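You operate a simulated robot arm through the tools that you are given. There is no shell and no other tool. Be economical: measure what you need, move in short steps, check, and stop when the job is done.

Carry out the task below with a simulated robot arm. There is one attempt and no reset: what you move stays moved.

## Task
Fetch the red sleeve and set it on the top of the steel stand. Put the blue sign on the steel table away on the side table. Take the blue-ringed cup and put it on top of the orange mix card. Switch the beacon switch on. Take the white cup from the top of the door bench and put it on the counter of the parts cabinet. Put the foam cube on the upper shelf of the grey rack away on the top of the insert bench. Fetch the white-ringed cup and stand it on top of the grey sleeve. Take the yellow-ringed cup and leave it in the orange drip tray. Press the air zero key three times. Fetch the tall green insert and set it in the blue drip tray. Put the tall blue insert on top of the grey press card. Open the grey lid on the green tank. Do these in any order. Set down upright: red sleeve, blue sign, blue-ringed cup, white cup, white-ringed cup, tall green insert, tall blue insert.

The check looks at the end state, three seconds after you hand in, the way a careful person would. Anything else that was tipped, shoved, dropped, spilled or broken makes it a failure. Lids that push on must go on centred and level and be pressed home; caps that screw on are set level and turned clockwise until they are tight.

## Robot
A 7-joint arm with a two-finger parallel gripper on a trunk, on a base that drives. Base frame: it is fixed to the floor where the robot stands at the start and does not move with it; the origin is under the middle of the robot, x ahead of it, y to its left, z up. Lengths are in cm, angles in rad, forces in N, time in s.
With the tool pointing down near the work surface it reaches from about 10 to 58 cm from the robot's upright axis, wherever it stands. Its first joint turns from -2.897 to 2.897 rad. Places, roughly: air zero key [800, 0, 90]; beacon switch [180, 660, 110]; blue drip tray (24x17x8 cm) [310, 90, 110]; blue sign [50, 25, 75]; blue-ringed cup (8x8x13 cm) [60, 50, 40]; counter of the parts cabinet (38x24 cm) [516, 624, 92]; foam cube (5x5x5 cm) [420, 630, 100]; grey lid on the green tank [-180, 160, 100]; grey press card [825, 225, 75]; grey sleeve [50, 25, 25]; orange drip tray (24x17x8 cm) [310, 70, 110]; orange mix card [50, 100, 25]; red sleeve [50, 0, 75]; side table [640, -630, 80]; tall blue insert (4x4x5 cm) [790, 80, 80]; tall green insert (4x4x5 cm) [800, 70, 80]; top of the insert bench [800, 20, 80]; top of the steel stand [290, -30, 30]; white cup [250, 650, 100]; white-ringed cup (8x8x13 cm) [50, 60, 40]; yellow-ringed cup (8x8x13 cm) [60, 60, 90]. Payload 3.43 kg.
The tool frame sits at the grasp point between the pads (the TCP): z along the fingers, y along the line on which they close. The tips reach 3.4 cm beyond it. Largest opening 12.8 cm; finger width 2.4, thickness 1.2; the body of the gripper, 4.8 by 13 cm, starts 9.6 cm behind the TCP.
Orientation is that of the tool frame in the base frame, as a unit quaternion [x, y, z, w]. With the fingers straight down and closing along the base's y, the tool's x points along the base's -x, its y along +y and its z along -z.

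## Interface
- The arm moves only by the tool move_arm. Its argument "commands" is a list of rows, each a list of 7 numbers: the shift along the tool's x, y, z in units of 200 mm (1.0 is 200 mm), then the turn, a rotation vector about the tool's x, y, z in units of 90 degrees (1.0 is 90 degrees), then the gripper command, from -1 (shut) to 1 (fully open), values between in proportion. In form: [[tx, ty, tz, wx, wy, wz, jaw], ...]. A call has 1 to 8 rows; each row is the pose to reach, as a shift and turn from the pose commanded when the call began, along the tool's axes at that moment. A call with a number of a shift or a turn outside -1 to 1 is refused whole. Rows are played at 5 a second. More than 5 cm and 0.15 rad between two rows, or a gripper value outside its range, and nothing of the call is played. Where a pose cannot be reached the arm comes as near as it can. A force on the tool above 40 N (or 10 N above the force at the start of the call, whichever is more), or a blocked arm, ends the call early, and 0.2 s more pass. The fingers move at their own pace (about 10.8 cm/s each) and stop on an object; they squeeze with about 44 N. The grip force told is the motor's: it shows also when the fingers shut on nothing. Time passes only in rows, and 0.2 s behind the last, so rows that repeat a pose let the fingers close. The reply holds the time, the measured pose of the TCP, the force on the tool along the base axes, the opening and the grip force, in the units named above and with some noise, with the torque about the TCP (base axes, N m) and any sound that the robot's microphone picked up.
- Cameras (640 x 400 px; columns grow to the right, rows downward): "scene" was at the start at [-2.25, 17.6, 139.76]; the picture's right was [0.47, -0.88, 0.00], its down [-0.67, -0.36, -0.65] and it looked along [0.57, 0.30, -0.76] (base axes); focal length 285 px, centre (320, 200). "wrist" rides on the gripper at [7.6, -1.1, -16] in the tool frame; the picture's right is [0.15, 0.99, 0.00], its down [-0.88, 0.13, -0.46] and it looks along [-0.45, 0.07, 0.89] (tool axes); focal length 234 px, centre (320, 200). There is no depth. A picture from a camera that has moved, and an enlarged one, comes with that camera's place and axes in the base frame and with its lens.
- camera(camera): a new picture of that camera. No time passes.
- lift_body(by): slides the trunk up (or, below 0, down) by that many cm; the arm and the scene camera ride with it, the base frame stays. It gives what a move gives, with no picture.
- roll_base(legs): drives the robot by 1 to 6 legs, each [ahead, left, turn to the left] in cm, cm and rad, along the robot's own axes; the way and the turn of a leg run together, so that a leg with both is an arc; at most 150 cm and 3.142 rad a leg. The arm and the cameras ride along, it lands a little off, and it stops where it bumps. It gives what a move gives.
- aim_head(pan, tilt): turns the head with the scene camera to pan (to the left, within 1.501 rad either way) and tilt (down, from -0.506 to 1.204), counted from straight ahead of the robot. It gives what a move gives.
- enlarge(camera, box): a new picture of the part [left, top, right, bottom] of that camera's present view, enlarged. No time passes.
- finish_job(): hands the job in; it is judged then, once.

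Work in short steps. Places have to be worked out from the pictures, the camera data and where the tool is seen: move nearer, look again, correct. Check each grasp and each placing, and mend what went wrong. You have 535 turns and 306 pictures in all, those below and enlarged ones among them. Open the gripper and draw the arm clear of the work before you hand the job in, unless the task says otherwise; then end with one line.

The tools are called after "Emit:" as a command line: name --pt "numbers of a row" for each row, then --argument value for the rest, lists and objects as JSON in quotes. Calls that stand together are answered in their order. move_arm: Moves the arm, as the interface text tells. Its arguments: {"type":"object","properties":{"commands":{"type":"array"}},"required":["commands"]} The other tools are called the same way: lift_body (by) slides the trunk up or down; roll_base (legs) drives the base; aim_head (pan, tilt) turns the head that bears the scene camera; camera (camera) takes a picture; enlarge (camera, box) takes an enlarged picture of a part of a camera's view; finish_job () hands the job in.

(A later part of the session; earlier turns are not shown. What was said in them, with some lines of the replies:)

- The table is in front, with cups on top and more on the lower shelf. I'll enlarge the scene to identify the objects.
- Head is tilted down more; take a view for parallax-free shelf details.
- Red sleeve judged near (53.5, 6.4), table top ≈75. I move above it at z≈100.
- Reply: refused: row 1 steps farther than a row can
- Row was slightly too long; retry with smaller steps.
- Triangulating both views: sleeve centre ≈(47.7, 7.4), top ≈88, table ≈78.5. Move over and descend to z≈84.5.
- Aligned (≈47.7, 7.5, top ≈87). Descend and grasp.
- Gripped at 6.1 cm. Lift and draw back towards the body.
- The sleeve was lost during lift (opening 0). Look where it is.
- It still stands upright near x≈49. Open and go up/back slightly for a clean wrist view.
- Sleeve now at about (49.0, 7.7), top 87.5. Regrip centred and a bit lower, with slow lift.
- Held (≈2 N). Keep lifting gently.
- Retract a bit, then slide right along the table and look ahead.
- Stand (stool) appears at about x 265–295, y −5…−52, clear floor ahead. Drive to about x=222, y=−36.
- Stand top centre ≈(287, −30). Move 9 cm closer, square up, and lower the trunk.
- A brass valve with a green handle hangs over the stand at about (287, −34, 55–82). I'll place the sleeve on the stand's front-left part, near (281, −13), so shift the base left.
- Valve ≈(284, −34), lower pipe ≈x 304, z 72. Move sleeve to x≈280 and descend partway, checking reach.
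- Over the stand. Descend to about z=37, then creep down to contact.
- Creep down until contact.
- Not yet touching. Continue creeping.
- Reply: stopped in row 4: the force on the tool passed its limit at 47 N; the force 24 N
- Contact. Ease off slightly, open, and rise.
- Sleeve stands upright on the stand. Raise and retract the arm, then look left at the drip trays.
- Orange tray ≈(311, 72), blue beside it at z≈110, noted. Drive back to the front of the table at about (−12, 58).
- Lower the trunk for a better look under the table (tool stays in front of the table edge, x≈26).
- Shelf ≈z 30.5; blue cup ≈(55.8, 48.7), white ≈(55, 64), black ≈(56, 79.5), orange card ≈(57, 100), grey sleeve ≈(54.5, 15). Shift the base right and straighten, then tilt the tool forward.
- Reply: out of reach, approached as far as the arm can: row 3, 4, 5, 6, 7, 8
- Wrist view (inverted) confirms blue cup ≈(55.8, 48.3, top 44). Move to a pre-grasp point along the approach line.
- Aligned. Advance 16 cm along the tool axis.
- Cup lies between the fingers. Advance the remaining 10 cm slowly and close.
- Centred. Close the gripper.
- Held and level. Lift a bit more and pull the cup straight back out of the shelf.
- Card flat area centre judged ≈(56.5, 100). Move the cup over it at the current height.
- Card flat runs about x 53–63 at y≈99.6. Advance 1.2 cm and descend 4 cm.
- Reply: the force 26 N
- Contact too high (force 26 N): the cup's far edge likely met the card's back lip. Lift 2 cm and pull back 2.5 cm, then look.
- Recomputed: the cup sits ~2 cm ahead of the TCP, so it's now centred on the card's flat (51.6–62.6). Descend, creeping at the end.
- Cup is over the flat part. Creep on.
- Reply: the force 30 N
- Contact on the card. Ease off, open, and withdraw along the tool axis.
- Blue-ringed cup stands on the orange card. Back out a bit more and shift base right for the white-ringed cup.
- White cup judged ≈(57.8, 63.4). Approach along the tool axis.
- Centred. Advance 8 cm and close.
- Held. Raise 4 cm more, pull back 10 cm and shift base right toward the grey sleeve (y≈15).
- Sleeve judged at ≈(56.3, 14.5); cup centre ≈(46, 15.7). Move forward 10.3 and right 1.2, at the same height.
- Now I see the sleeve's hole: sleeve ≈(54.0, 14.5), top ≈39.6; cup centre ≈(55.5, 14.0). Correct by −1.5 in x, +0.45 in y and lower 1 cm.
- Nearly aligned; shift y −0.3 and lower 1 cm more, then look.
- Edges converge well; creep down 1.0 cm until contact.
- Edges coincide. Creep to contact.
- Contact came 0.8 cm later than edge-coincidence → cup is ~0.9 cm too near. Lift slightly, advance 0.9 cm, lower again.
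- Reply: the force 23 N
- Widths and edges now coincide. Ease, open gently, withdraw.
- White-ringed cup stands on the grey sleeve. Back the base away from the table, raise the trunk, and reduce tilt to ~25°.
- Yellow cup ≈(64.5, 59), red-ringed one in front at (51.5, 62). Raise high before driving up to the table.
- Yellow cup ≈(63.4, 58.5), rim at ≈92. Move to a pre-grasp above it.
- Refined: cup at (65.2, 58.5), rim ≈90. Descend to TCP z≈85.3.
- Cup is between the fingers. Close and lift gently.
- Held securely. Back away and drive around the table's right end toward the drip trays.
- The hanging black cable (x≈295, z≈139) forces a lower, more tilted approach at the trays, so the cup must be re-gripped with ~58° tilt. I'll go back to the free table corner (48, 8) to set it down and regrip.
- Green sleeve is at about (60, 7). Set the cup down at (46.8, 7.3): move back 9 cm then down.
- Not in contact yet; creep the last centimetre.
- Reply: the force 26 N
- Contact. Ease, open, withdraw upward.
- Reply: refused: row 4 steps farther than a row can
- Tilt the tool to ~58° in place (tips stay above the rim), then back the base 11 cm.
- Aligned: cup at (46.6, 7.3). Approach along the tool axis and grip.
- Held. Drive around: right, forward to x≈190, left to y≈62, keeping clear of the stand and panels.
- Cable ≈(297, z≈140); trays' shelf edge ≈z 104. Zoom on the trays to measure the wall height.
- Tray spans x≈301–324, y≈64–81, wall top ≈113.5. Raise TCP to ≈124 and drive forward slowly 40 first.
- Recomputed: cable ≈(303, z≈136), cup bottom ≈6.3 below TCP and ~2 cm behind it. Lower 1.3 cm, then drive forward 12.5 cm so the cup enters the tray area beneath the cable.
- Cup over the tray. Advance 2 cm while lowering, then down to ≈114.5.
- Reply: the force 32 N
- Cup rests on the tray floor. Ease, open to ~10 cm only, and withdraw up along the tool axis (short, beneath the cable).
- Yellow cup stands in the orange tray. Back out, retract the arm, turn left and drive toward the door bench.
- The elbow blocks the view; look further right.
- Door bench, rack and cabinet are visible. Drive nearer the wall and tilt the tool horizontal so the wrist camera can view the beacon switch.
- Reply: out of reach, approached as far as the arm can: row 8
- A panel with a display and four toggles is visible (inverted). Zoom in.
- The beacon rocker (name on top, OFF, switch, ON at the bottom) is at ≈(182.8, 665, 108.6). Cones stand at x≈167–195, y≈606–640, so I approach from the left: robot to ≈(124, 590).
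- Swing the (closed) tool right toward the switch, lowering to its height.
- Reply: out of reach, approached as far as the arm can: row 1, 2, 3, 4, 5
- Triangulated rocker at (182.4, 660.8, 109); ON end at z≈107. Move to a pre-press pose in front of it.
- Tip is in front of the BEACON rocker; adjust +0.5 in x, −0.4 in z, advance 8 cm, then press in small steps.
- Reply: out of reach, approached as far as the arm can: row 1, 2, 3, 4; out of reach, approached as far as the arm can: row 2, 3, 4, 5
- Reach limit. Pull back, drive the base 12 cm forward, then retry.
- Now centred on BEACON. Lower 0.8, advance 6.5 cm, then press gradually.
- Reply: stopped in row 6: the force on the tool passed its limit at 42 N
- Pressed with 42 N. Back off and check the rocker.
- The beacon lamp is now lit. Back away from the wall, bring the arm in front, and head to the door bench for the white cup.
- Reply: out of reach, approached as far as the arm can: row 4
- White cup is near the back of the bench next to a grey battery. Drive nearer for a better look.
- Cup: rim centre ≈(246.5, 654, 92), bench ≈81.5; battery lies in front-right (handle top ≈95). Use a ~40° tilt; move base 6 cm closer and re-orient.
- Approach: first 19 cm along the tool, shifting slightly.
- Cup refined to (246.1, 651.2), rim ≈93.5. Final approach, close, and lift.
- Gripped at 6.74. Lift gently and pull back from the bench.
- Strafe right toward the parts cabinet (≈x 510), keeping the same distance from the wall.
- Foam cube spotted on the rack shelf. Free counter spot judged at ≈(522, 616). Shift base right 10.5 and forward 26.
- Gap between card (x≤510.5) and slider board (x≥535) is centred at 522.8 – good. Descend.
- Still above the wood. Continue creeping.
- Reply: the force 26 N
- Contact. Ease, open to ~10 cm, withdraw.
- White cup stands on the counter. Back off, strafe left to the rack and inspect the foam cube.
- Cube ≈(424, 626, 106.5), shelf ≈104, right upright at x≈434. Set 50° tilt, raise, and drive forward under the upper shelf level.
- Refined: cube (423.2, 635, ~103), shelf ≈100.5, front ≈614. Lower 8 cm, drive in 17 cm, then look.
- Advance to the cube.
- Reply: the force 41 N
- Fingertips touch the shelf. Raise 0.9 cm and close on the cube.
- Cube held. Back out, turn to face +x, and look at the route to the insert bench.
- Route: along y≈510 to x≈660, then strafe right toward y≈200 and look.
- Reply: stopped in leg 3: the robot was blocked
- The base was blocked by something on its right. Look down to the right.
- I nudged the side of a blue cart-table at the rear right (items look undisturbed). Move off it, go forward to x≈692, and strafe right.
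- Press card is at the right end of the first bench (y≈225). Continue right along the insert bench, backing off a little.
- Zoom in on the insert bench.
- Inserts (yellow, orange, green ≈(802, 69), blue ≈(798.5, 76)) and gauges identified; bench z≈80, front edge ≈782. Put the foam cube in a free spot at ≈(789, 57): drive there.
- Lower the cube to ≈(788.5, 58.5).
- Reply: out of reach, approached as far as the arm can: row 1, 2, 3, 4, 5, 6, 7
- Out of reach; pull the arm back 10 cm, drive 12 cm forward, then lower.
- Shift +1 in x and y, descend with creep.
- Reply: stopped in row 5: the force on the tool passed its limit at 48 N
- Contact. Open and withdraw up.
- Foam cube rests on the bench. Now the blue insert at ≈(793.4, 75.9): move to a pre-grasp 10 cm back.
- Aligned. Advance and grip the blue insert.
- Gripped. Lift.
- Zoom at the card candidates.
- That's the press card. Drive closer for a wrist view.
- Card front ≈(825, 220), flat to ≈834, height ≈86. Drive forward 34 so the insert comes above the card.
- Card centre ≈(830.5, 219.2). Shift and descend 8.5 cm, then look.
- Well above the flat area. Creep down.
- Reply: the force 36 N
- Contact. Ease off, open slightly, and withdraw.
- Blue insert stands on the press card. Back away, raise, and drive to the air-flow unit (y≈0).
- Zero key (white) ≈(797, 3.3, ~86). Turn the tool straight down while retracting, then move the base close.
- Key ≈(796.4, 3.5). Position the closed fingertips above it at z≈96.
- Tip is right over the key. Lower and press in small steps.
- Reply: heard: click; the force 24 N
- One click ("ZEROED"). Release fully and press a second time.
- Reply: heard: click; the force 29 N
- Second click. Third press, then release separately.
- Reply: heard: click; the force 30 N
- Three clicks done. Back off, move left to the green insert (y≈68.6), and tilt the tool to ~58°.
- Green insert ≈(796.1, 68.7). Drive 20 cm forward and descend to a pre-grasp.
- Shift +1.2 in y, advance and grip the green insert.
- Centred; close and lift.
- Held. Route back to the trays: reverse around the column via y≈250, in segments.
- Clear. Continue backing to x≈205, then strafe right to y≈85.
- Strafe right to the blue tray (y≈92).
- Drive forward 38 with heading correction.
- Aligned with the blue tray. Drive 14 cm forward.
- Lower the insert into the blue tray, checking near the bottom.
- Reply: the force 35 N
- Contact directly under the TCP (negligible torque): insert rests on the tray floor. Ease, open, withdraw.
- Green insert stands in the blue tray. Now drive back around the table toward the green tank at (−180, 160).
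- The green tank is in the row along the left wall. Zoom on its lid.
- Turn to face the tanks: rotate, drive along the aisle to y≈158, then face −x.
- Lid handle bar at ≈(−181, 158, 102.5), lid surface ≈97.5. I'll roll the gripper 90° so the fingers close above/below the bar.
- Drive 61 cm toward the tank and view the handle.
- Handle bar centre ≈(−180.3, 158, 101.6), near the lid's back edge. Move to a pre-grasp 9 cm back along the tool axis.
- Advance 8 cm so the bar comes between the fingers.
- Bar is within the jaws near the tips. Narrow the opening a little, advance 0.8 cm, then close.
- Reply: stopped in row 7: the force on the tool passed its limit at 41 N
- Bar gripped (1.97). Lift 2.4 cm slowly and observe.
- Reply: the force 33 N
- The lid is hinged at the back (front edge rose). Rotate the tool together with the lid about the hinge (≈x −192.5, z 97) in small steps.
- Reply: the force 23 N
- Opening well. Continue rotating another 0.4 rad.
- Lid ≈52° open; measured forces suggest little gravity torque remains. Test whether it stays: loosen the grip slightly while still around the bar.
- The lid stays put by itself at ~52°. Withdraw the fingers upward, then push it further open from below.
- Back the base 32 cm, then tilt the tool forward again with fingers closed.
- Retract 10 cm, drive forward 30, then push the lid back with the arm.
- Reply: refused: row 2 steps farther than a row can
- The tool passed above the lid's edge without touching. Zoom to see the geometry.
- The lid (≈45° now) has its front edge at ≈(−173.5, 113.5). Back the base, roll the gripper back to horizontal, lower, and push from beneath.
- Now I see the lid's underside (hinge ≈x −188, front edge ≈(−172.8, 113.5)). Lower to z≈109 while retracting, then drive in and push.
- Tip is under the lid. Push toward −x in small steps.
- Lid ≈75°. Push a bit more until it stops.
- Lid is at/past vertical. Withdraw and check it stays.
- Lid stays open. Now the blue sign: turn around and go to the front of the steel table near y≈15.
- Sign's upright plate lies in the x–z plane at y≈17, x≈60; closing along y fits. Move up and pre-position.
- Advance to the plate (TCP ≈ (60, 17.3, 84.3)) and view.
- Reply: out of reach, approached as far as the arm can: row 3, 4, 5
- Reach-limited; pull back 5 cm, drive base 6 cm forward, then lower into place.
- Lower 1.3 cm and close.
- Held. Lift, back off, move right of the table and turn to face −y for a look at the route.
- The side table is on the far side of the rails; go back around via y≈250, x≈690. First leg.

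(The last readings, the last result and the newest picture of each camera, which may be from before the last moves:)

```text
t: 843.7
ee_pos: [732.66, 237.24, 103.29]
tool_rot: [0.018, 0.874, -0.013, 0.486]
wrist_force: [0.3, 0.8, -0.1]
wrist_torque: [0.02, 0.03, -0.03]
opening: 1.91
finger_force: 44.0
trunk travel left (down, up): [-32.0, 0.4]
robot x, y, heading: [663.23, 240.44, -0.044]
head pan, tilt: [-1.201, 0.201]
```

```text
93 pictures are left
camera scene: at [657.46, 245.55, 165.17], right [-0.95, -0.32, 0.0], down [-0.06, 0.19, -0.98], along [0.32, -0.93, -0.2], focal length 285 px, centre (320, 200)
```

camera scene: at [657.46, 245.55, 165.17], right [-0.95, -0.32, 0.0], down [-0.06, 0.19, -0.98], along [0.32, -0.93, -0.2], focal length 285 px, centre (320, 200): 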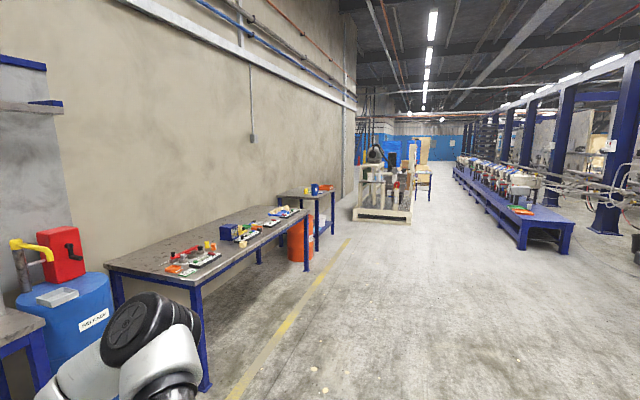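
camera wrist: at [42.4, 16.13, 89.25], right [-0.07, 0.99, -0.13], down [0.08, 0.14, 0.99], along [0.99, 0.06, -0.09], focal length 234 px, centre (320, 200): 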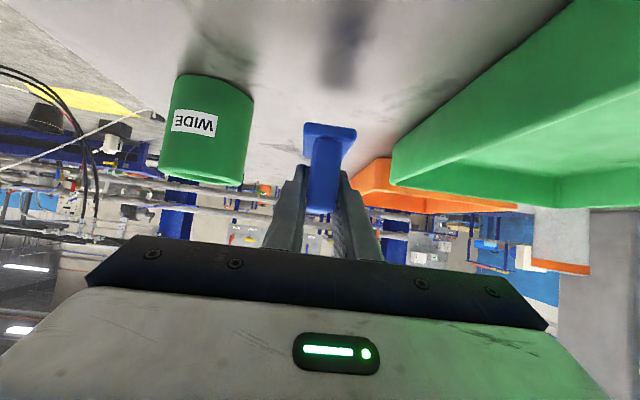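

Side table likely behind the white skid at ≈(636, −600). Face −y, shift to x≈600, drive to y≈−420 and look.

Emit:
roll_base --legs '[[0, 0, -1.527], [100, -62, 0], [140, 0, 0], [140, 0, 0], [140, 0, 0], [120, 0, 0]]'

Emit:
aim_head --pan 0.2 --tilt 0.35

Emit:
camera --camera "scene"

```text
t: 851.0
ee_pos: [636.56, 131.14, 103.17]
tool_rot: [0.609, 0.627, -0.342, 0.345]
wrist_force: [-0.6, -0.6, -0.6]
wrist_torque: [-0.02, 0.01, -0.06]
opening: 1.91
finger_force: 44.2
trunk travel left (down, up): [-32.0, 0.4]
robot x, y, heading: [634.76, 201.08, -1.538]
head pan, tilt: [-1.201, 0.201]
stopped in leg 2: the robot was blocked; the commanded pose is now the measured one
```

```text
t: 852.5
ee_pos: [636.54, 131.12, 103.17]
tool_rot: [0.609, 0.626, -0.343, 0.346]
wrist_force: [0.2, 0.1, -0.5]
wrist_torque: [-0.02, 0.0, 0.02]
opening: 1.9
finger_force: 44.0
trunk travel left (down, up): [-32.0, 0.4]
robot x, y, heading: [634.18, 200.77, -1.536]
head pan, tilt: [0.201, 0.351]
```

```text
92 pictures are left
camera scene: at [650.27, 201.15, 163.77], right [-0.97, -0.23, 0.0], down [-0.08, 0.33, -0.94], along [0.21, -0.91, -0.34], focal length 285 px, centre (320, 200)
```

scene: 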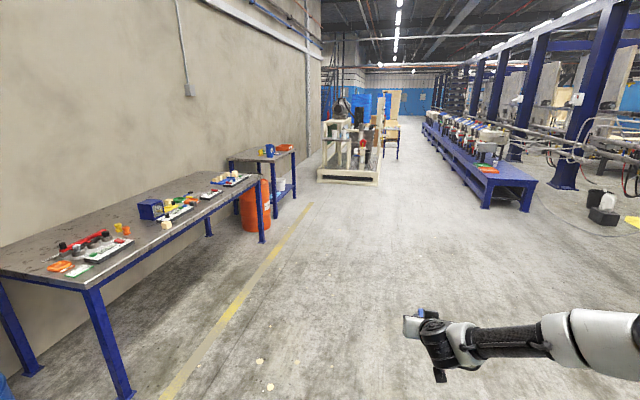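

I forgot the floor pump near (571, 152). Look at it.

Emit:
aim_head --pan -0.9 --tilt 0.8

Emit:
camera --camera "scene"

```text
t: 853.9
ee_pos: [636.47, 131.06, 103.27]
tool_rot: [0.61, 0.626, -0.342, 0.345]
wrist_force: [-0.4, -0.2, -0.3]
wrist_torque: [0.03, -0.02, 0.03]
opening: 1.91
finger_force: 44.4
trunk travel left (down, up): [-32.0, 0.4]
robot x, y, heading: [634.27, 200.85, -1.537]
head pan, tilt: [-0.901, 0.799]
```

```text
91 pictures are left
camera scene: at [641.97, 205.01, 159.8], right [-0.65, 0.76, 0.0], down [0.55, 0.46, -0.7], along [-0.53, -0.45, -0.72], focal length 285 px, centre (320, 200)
```

scene: 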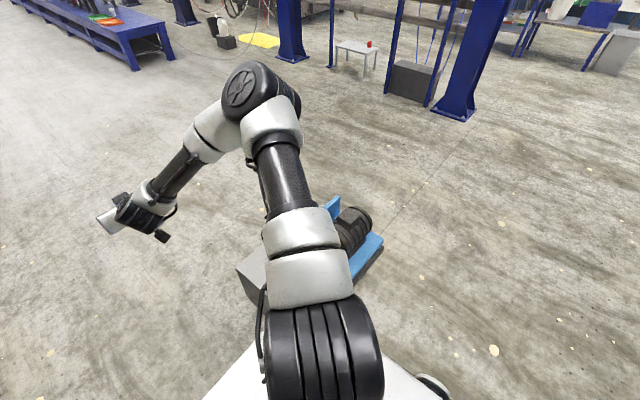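

The pump seems in place. Back up, shift left to x≈662, pass it, then shift right to x≈605 further on.

Emit:
roll_base --legs '[[-8, 0, 0], [0, 28, -0.03], [140, 0, 0], [100, -50, 0], [140, 0, 0]]'

Emit:
aim_head --pan 0.25 --tilt 0.3

Emit:
camera --camera "scene"

```text
t: 876.3
ee_pos: [626.15, -244.68, 103.23]
tool_rot: [0.603, 0.632, -0.339, 0.349]
wrist_force: [0.5, 0.7, -0.1]
wrist_torque: [0.03, 0.02, 0.01]
opening: 1.9
finger_force: 44.1
trunk travel left (down, up): [-32.0, 0.4]
robot x, y, heading: [622.66, -175.06, -1.523]
head pan, tilt: [-0.901, 0.799]
```

```text
t: 877.7
ee_pos: [626.15, -244.64, 103.28]
tool_rot: [0.603, 0.633, -0.339, 0.349]
wrist_force: [0.0, 0.2, -0.1]
wrist_torque: [0.01, 0.0, -0.01]
opening: 1.91
finger_force: 43.9
trunk travel left (down, up): [-32.0, 0.4]
robot x, y, heading: [622.97, -174.93, -1.524]
head pan, tilt: [0.25, 0.3]
```

```text
90 pictures are left
camera scene: at [638.99, -174.16, 164.23], right [-0.96, -0.3, 0.0], down [-0.09, 0.28, -0.96], along [0.28, -0.91, -0.3], focal length 285 px, centre (320, 200)
```

scene: 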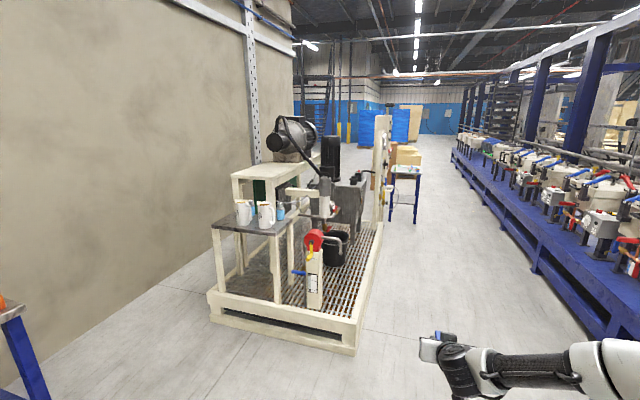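

Skid's right side is at x≈660; side table at ≈(640, −594…−630). Go along x≈595 to y≈−520.

Emit:
roll_base --legs '[[0, -28, -0.047], [120, 0, 0], [120, 0, 0], [95, 0, 0]]'

Emit:
aim_head --pan 0.4 --tilt 0.6

Emit:
camera --camera "scene"

Emit:
camera --camera "wrist"

```text
t: 896.8
ee_pos: [602.79, -576.74, 103.17]
tool_rot: [0.614, 0.621, -0.346, 0.342]
wrist_force: [-0.6, -0.8, 0.1]
wrist_torque: [0.0, 0.02, 0.02]
opening: 1.9
finger_force: 44.1
trunk travel left (down, up): [-32.0, 0.4]
robot x, y, heading: [602.08, -506.71, -1.551]
head pan, tilt: [0.25, 0.3]
```

```text
t: 897.6
ee_pos: [602.92, -576.93, 103.28]
tool_rot: [0.614, 0.621, -0.345, 0.343]
wrist_force: [0.0, -0.6, 0.2]
wrist_torque: [0.0, -0.02, 0.0]
opening: 1.89
finger_force: 43.8
trunk travel left (down, up): [-32.0, 0.4]
robot x, y, heading: [602.28, -506.89, -1.554]
head pan, tilt: [0.4, 0.6]
```

```text
89 pictures are left
camera scene: at [619.34, -505.89, 161.49], right [-0.92, -0.4, 0.0], down [-0.23, 0.52, -0.83], along [0.33, -0.76, -0.56], focal length 285 px, centre (320, 200)
```

scene: 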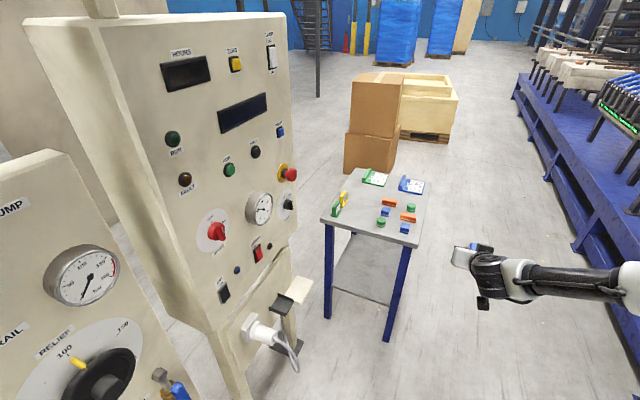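

```text
88 pictures are left
camera wrist: at [601.69, -559.3, 105.18], right [0.99, 0.08, -0.13], down [0.14, -0.08, 0.99], along [0.07, -0.99, -0.09], focal length 234 px, centre (320, 200)
```

wrist: 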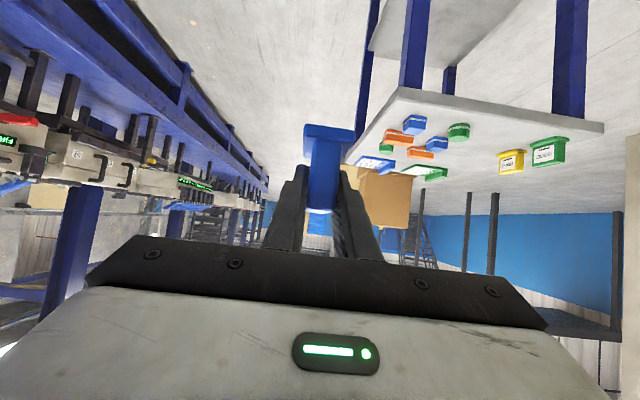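

Emit:
enlarge --camera "scene" --box '[310, 150, 450, 260]'

```text
3.64 times, centred on (380, 205) of scene
camera zoom: at [619.34, -505.89, 161.49], right [-0.92, -0.4, 0.0], down [-0.23, 0.52, -0.83], along [0.33, -0.76, -0.56], focal length 1035 px, centre (102, 182)
```

zoom: 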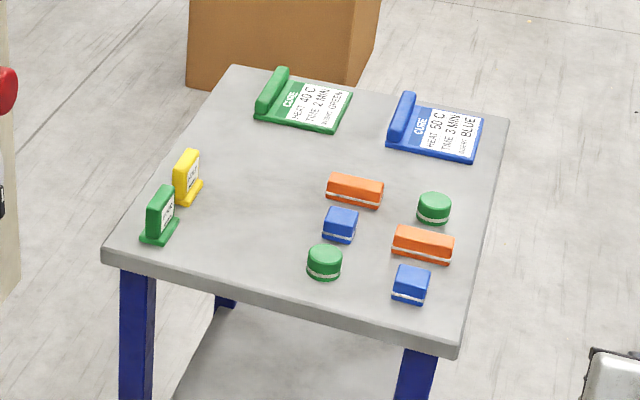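

Free spot on the side table ≈(645, −621), between the small signs and the blocks. Move the base to ≈(620, −557).

Emit:
roll_base --legs '[[50, 0, -0.017], [0, 17, 0]]'

Emit:
camera --camera "wrist"

Emit:
aim_head --pan 0.3 --tilt 0.85

Emit:
camera --camera "scene"

```text
t: 902.3
ee_pos: [618.39, -626.06, 103.19]
tool_rot: [0.621, 0.615, -0.349, 0.339]
wrist_force: [0.2, 0.0, -0.3]
wrist_torque: [-0.01, 0.0, 0.01]
opening: 1.91
finger_force: 44.3
trunk travel left (down, up): [-32.0, 0.4]
robot x, y, heading: [619.05, -556.32, -1.579]
head pan, tilt: [0.4, 0.6]
```

```text
86 pictures are left
camera wrist: at [617.65, -608.53, 105.18], right [0.99, 0.06, -0.13], down [0.14, -0.08, 0.99], along [0.05, -0.99, -0.09], focal length 234 px, centre (320, 200)
```

wrist: 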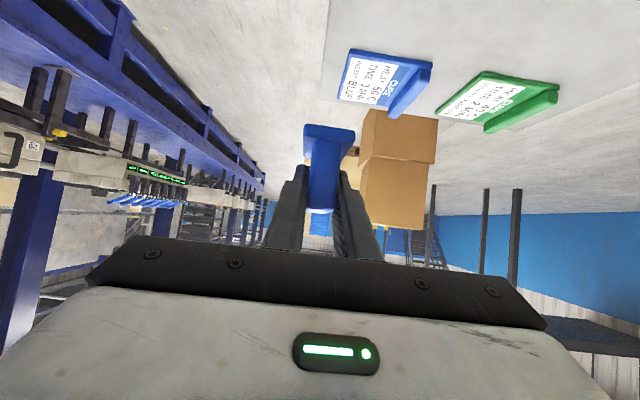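

```text
t: 903.1
ee_pos: [618.43, -626.0, 103.22]
tool_rot: [0.62, 0.615, -0.349, 0.34]
wrist_force: [0.6, 0.1, -0.4]
wrist_torque: [0.01, -0.01, 0.0]
opening: 1.91
finger_force: 44.0
trunk travel left (down, up): [-32.0, 0.4]
robot x, y, heading: [618.87, -555.88, -1.572]
head pan, tilt: [0.3, 0.85]
```

```text
85 pictures are left
camera scene: at [635.25, -554.82, 159.4], right [-0.96, -0.29, 0.0], down [-0.22, 0.72, -0.66], along [0.19, -0.63, -0.75], focal length 285 px, centre (320, 200)
```

scene: 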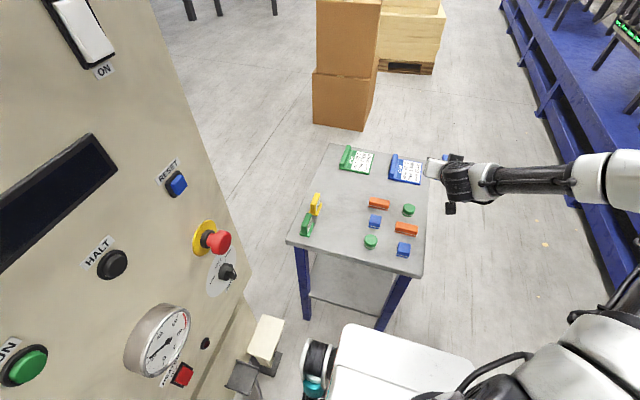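

Move the sign left over the spot (two calls), staying at z≈103.

Emit:
move_arm --pt "0.03 0.2 -0.05 0 0 0 -1" --pt "0.07 0.4 -0.11 0 0 0 -1" --pt "0.1 0.6 -0.16 0 0 0 -1" --pt "0.13 0.8 -0.21 0 0 0 -1" --pt "0.13 0.95 -0.21 0 0 0 -1"

Emit:
move_arm --pt "0 0.2 0 0 0 0 -1" --pt "0 0.38 0 0 0 0 -1" --pt "0 0.38 0 0 0 0 -1"

Emit:
camera --camera "wrist"

Emit:
enlarge --camera "scene" --box '[270, 130, 450, 290]'

```text
t: 904.3
ee_pos: [637.32, -621.47, 103.4]
tool_rot: [0.621, 0.615, -0.349, 0.339]
wrist_force: [0.3, 0.6, 0.1]
wrist_torque: [-0.02, 0.04, 0.05]
opening: 1.88
finger_force: 44.1
trunk travel left (down, up): [-32.0, 0.4]
robot x, y, heading: [619.15, -555.91, -1.577]
head pan, tilt: [0.3, 0.85]
```

```text
t: 905.1
ee_pos: [644.38, -620.95, 103.4]
tool_rot: [0.62, 0.616, -0.347, 0.339]
wrist_force: [-0.1, 0.2, -0.2]
wrist_torque: [-0.01, -0.03, -0.01]
opening: 1.9
finger_force: 44.2
out of reach, approached as far as the arm can: row 2, 3
trunk travel left (down, up): [-32.0, 0.4]
robot x, y, heading: [618.97, -555.9, -1.57]
head pan, tilt: [0.3, 0.85]
```

```text
84 pictures are left
camera wrist: at [643.52, -603.44, 105.44], right [0.99, 0.07, -0.13], down [0.14, -0.08, 0.99], along [0.05, -0.99, -0.09], focal length 234 px, centre (320, 200)
```

wrist: 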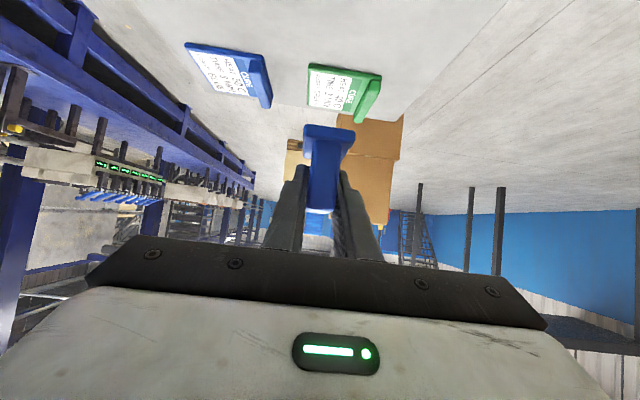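

```text
2.50 times, centred on (360, 210) of scene
camera zoom: at [635.25, -554.83, 159.4], right [-0.96, -0.29, 0.0], down [-0.22, 0.72, -0.66], along [0.19, -0.63, -0.75], focal length 712 px, centre (220, 175)
```

zoom: 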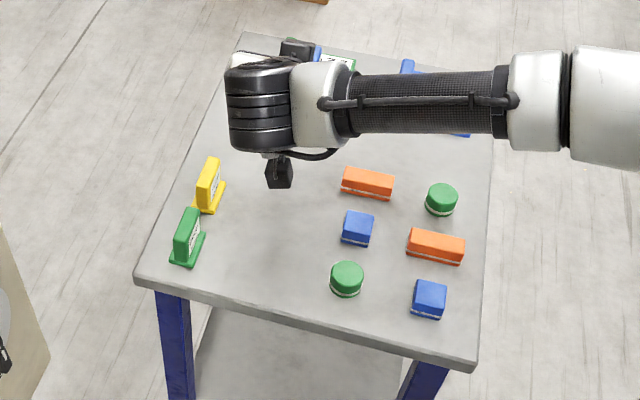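

At (644.4, −621), close enough. Lower to z≈90.

Emit:
move_arm --pt "0.12 0 0.075 0 0 0 -1" --pt "0.25 0 0.156 0 0 0 -1" --pt "0.38 0 0.238 0 0 0 -1" --pt "0.5 0 0.312 0 0 0 -1" --pt "0.57 0 0.356 0 0 0 -1" --pt "0.57 0 0.356 0 0 0 -1"

Emit:
camera --camera "wrist"

Emit:
enlarge --camera "scene" --box '[270, 130, 450, 290]'

```text
t: 906.5
ee_pos: [639.16, -620.01, 93.43]
tool_rot: [0.621, 0.615, -0.348, 0.338]
wrist_force: [-0.1, -0.7, -0.8]
wrist_torque: [0.01, 0.02, -0.01]
opening: 1.89
finger_force: 44.0
out of reach, approached as far as the arm can: row 1, 2, 3, 4, 5, 6
trunk travel left (down, up): [-32.0, 0.4]
robot x, y, heading: [618.74, -556.36, -1.576]
head pan, tilt: [0.3, 0.85]
```

```text
82 pictures are left
camera wrist: at [638.34, -602.52, 95.49], right [0.99, 0.07, -0.13], down [0.14, -0.08, 0.99], along [0.05, -0.99, -0.09], focal length 234 px, centre (320, 200)
```

wrist: 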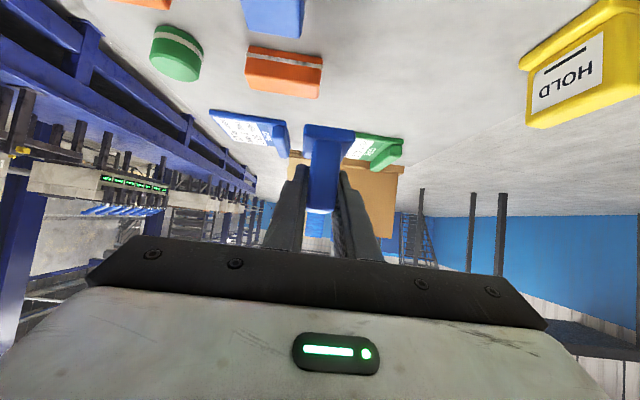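

```text
2.50 times, centred on (360, 210) of scene
camera zoom: at [635.25, -554.81, 159.4], right [-0.96, -0.29, 0.0], down [-0.22, 0.72, -0.66], along [0.19, -0.63, -0.75], focal length 712 px, centre (220, 175)
```

zoom: 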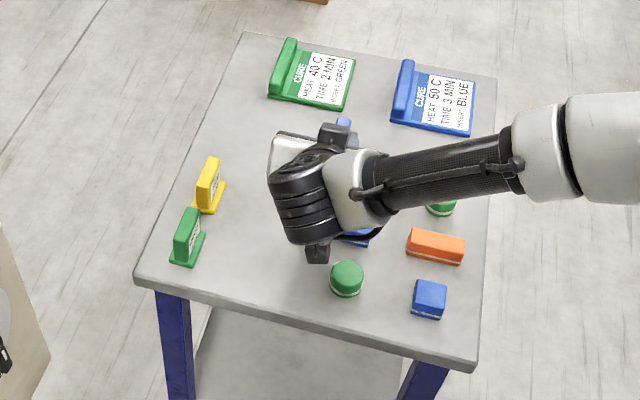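

Lateral reach is limited with the tool yaw fixed; rotate the tool (and sign) ~21° about the vertical toward the target while raising.

Emit:
move_arm --pt "-0.1 0 -0.063 -0.04 0 -0.025 -1" --pt "-0.2 0 -0.125 -0.08 0 -0.05 -1" --pt "-0.3 0 -0.19 -0.12 0 -0.075 -1" --pt "-0.34 0 -0.21 -0.16 0 -0.1 -1" --pt "-0.34 0 -0.21 -0.2 0 -0.125 -1" --pt "-0.34 0 -0.21 -0.2 0 -0.125 -1"

Emit:
camera --camera "wrist"

```text
t: 907.9
ee_pos: [639.44, -620.15, 101.2]
tool_rot: [0.496, 0.72, -0.279, 0.396]
wrist_force: [-0.5, -0.4, -0.2]
wrist_torque: [-0.01, 0.01, -0.02]
opening: 1.86
finger_force: 44.0
trunk travel left (down, up): [-32.0, 0.4]
robot x, y, heading: [618.79, -556.23, -1.575]
head pan, tilt: [0.3, 0.85]
```

```text
80 pictures are left
camera wrist: at [632.31, -604.23, 103.25], right [0.9, 0.42, -0.13], down [0.16, -0.03, 0.99], along [0.41, -0.91, -0.09], focal length 234 px, centre (320, 200)
```

wrist: 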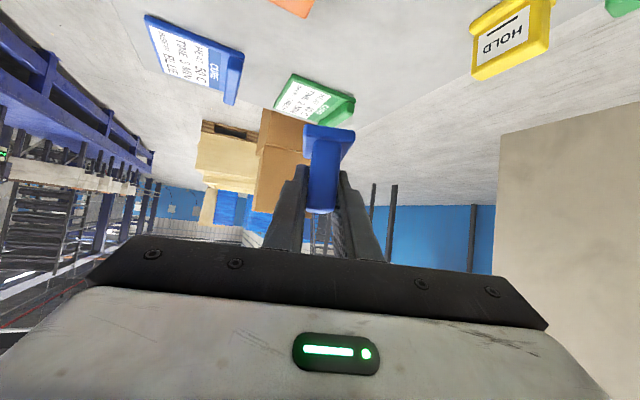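

Shift to (645, −621) and lower to ≈89.

Emit:
move_arm --pt "-0.036 0.124 0.058 0 0 0 -1" --pt "-0.072 0.248 0.116 0 0 0 -1" --pt "0.06 0.248 0.198 0 0 0 -1" --pt "0.19 0.248 0.28 0 0 0 -1" --pt "0.32 0.248 0.361 0 0 0 -1" --pt "0.43 0.248 0.43 0 0 0 -1" --pt "0.43 0.248 0.43 0 0 0 -1"

Emit:
camera --camera "wrist"

Emit:
enlarge --camera "scene" --box '[270, 130, 450, 290]'

```text
t: 909.5
ee_pos: [643.77, -620.56, 90.17]
tool_rot: [0.496, 0.721, -0.278, 0.397]
wrist_force: [0.0, -0.4, -0.4]
wrist_torque: [0.01, -0.02, 0.0]
opening: 1.91
finger_force: 44.4
out of reach, approached as far as the arm can: row 6, 7
trunk travel left (down, up): [-32.0, 0.4]
robot x, y, heading: [619.1, -556.22, -1.578]
head pan, tilt: [0.3, 0.85]
```

```text
79 pictures are left
camera wrist: at [636.64, -604.67, 92.29], right [0.9, 0.42, -0.13], down [0.16, -0.03, 0.99], along [0.41, -0.91, -0.09], focal length 234 px, centre (320, 200)
```

wrist: 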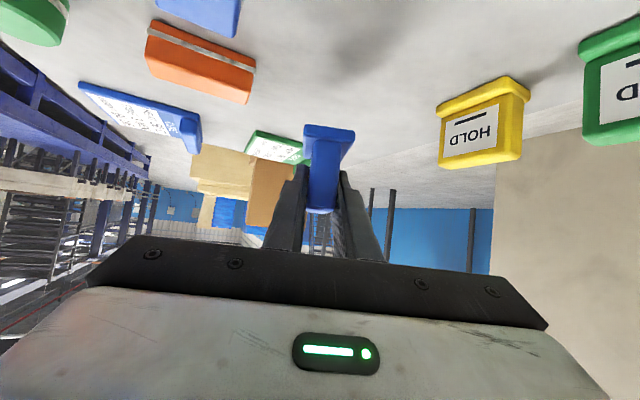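

```text
2.50 times, centred on (360, 210) of scene
camera zoom: at [635.25, -554.82, 159.4], right [-0.96, -0.29, 0.0], down [-0.22, 0.72, -0.66], along [0.19, -0.63, -0.75], focal length 712 px, centre (220, 175)
```

zoom: 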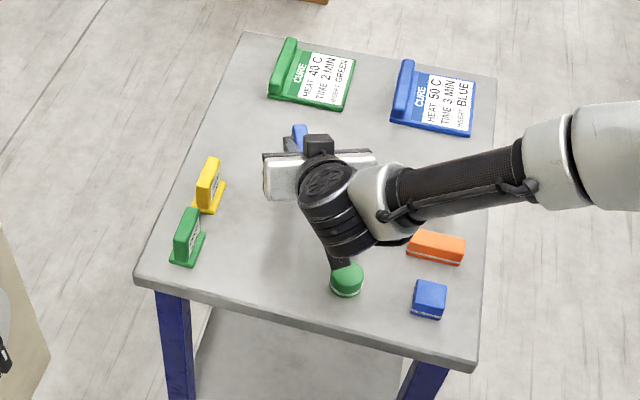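

Reach-limited vertically; raise the arm 8 cm, lower the trunk 10 cm, then creep down with the arm.

Emit:
move_arm --pt "-0.17 0.05 -0.106 0 0 0 -1" --pt "-0.34 0.06 -0.212 0 0 0 -1" --pt "-0.34 0.06 -0.212 0 0 0 -1"

Emit:
lift_body --by -10

Emit:
camera --camera "wrist"

```text
t: 910.3
ee_pos: [645.03, -619.68, 98.25]
tool_rot: [0.497, 0.72, -0.28, 0.396]
wrist_force: [-0.1, -0.8, -0.4]
wrist_torque: [0.0, -0.03, -0.03]
opening: 1.89
finger_force: 44.0
trunk travel left (down, up): [-32.0, 0.4]
robot x, y, heading: [619.25, -556.53, -1.577]
head pan, tilt: [0.3, 0.85]
```

```text
t: 911.6
ee_pos: [645.06, -619.73, 88.25]
tool_rot: [0.497, 0.72, -0.279, 0.397]
wrist_force: [0.1, -0.1, 0.0]
wrist_torque: [0.01, 0.02, 0.0]
opening: 1.88
finger_force: 44.0
trunk travel left (down, up): [-22.0, 10.4]
robot x, y, heading: [619.28, -556.52, -1.573]
head pan, tilt: [0.3, 0.85]
```

```text
77 pictures are left
camera wrist: at [637.97, -603.75, 90.29], right [0.9, 0.42, -0.13], down [0.16, -0.03, 0.99], along [0.41, -0.91, -0.09], focal length 234 px, centre (320, 200)
```

wrist: 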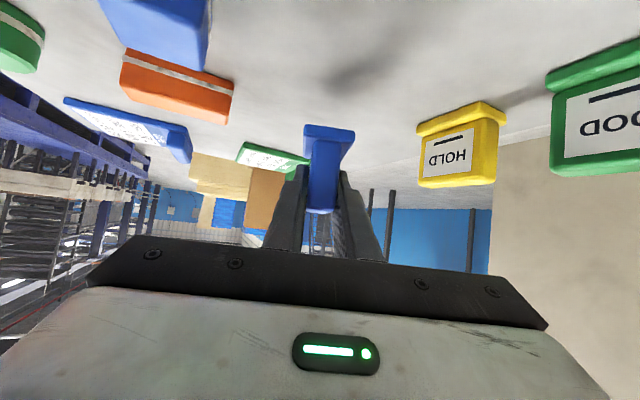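

Clear spacing. Creep down to contact.

Emit:
move_arm --pt "0.042 0 0.0265 0 0 0 -1" --pt "0.085 0 0.053 0 0 0 -1" --pt "0.105 0 0.066 0 0 0 -1" --pt "0.12 0 0.075 0 0 0 -1" --pt "0.135 0 0.084 0 0 0 -1" --pt "0.15 0 0.094 0 0 0 -1"

Emit:
camera --camera "wrist"

```text
t: 913.0
ee_pos: [645.05, -619.74, 84.78]
tool_rot: [0.496, 0.72, -0.28, 0.397]
wrist_force: [0.2, 0.3, -0.3]
wrist_torque: [0.02, -0.02, -0.01]
opening: 1.9
finger_force: 43.8
trunk travel left (down, up): [-22.0, 10.4]
robot x, y, heading: [619.22, -556.35, -1.574]
head pan, tilt: [0.3, 0.85]
```

```text
76 pictures are left
camera wrist: at [637.97, -603.79, 86.71], right [0.9, 0.42, -0.13], down [0.16, -0.03, 0.99], along [0.41, -0.91, -0.09], focal length 234 px, centre (320, 200)
```

wrist: 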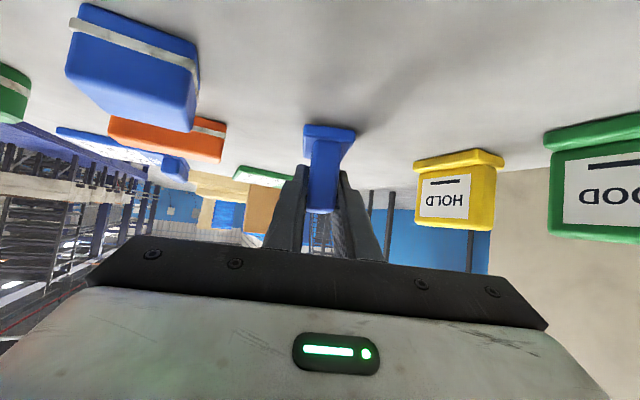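

Very near. Continue creeping.

Emit:
move_arm --pt "0.01 0 0.006 0 0 0 -1" --pt "0.02 0 0.0125 0 0 0 -1" --pt "0.03 0 0.019 0 0 0 -1" --pt "0.04 0 0.025 0 0 0 -1" --pt "0.05 0 0.031 0 0 0 -1" --pt "0.06 0 0.0375 0 0 0 -1"

```text
t: 914.4
ee_pos: [645.06, -619.81, 83.8]
tool_rot: [0.496, 0.717, -0.282, 0.4]
wrist_force: [-0.4, -3.3, 34.7]
wrist_torque: [0.07, -0.2, 0.01]
opening: 1.91
finger_force: 44.5
trunk travel left (down, up): [-22.0, 10.4]
robot x, y, heading: [618.99, -556.37, -1.577]
head pan, tilt: [0.3, 0.85]
```

Contact. Ease off, open, withdraw along the tool axis.

Emit:
move_arm --pt "-0.015 0 -0.009 0 0 0 -1" --pt "-0.028 0 -0.0175 0 0 0 -1" --pt "-0.028 0 -0.0175 0 0 0 -1"

Emit:
move_arm --pt "0 0 0 0 0 0 -0.6" --pt "0 0 0 0 0 0 -0.35" --pt "0 0 0 0 0 0 -0.3" --pt "0 0 -0.1 0 0 0 -0.3" --pt "0 0 -0.25 0 0 0 -0.3" --pt "0 0 -0.45 0 0 0 -0.3" --pt "0 0 -0.65 0 0 0 -0.3"

Emit:
camera --camera "wrist"

```text
t: 915.2
ee_pos: [645.15, -619.61, 83.83]
tool_rot: [0.496, 0.72, -0.279, 0.397]
wrist_force: [0.8, -4.4, 15.6]
wrist_torque: [-0.68, -0.31, -0.05]
opening: 1.89
finger_force: 44.0
trunk travel left (down, up): [-22.0, 10.4]
robot x, y, heading: [619.09, -556.22, -1.58]
head pan, tilt: [0.3, 0.85]
```

```text
t: 916.8
ee_pos: [641.23, -609.37, 90.72]
tool_rot: [0.497, 0.72, -0.28, 0.396]
wrist_force: [-0.2, 0.5, 0.4]
wrist_torque: [-0.01, 0.0, 0.03]
opening: 4.47
finger_force: 0.0
trunk travel left (down, up): [-22.0, 10.4]
robot x, y, heading: [619.15, -555.89, -1.573]
head pan, tilt: [0.3, 0.85]
```

```text
75 pictures are left
camera wrist: at [634.15, -593.33, 92.71], right [0.9, 0.42, -0.13], down [0.16, -0.03, 0.99], along [0.41, -0.91, -0.09], focal length 234 px, centre (320, 200)
```

wrist: 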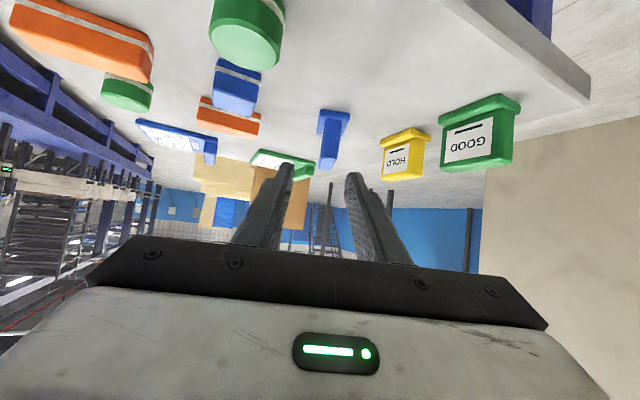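

Sign stands on the side table. Raise the arm, drive clear, and take a last look.

Emit:
move_arm --pt "-0.15 0 -0.2 0 0 0 0.5" --pt "-0.3 0 -0.4 0 0 0 0.5" --pt "-0.4 0 -0.55 0 0 0 0.5"

Emit:
roll_base --legs '[[-25, -12, 0], [-60, 0, 0]]'

Emit:
aim_head --pan 0.3 --tilt 0.5

Emit:
camera --camera "scene"

```text
t: 917.6
ee_pos: [639.61, -604.43, 103.58]
tool_rot: [0.497, 0.72, -0.279, 0.395]
wrist_force: [-0.9, -0.8, -0.5]
wrist_torque: [-0.01, 0.03, -0.03]
opening: 9.62
finger_force: 0.0
trunk travel left (down, up): [-22.0, 10.4]
robot x, y, heading: [618.88, -556.24, -1.578]
head pan, tilt: [0.3, 0.85]
```

```text
t: 922.5
ee_pos: [628.23, -520.09, 103.54]
tool_rot: [0.496, 0.72, -0.279, 0.396]
wrist_force: [-0.4, -0.3, -0.1]
wrist_torque: [0.04, -0.03, 0.02]
opening: 9.61
finger_force: 0.0
trunk travel left (down, up): [-22.0, 10.4]
robot x, y, heading: [607.54, -471.7, -1.57]
head pan, tilt: [0.3, 0.85]
```

```text
t: 923.4
ee_pos: [628.22, -520.13, 103.44]
tool_rot: [0.495, 0.721, -0.278, 0.397]
wrist_force: [-0.4, -0.7, 0.1]
wrist_torque: [-0.01, 0.01, -0.01]
opening: 9.61
finger_force: 0.0
trunk travel left (down, up): [-22.0, 10.4]
robot x, y, heading: [607.37, -471.65, -1.57]
head pan, tilt: [0.3, 0.499]
```

```text
74 pictures are left
camera scene: at [623.92, -471.68, 152.39], right [-0.96, -0.29, 0.0], down [-0.14, 0.46, -0.88], along [0.26, -0.84, -0.48], focal length 285 px, centre (320, 200)
```

scene: 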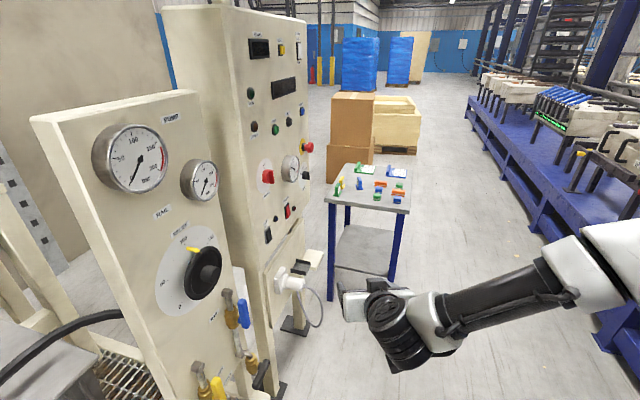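

All placements have been checked in pictures, the gripper is open and the arm is clear. I'm handing in.

Emit:
finish_job

```text
The job is handed in.
```

I completed all twelve jobs and handed in with the gripper open and the arm clear. The base bumped the blue cart-table and the floor pump once each; neither looked moved in the pictures I took afterwards.
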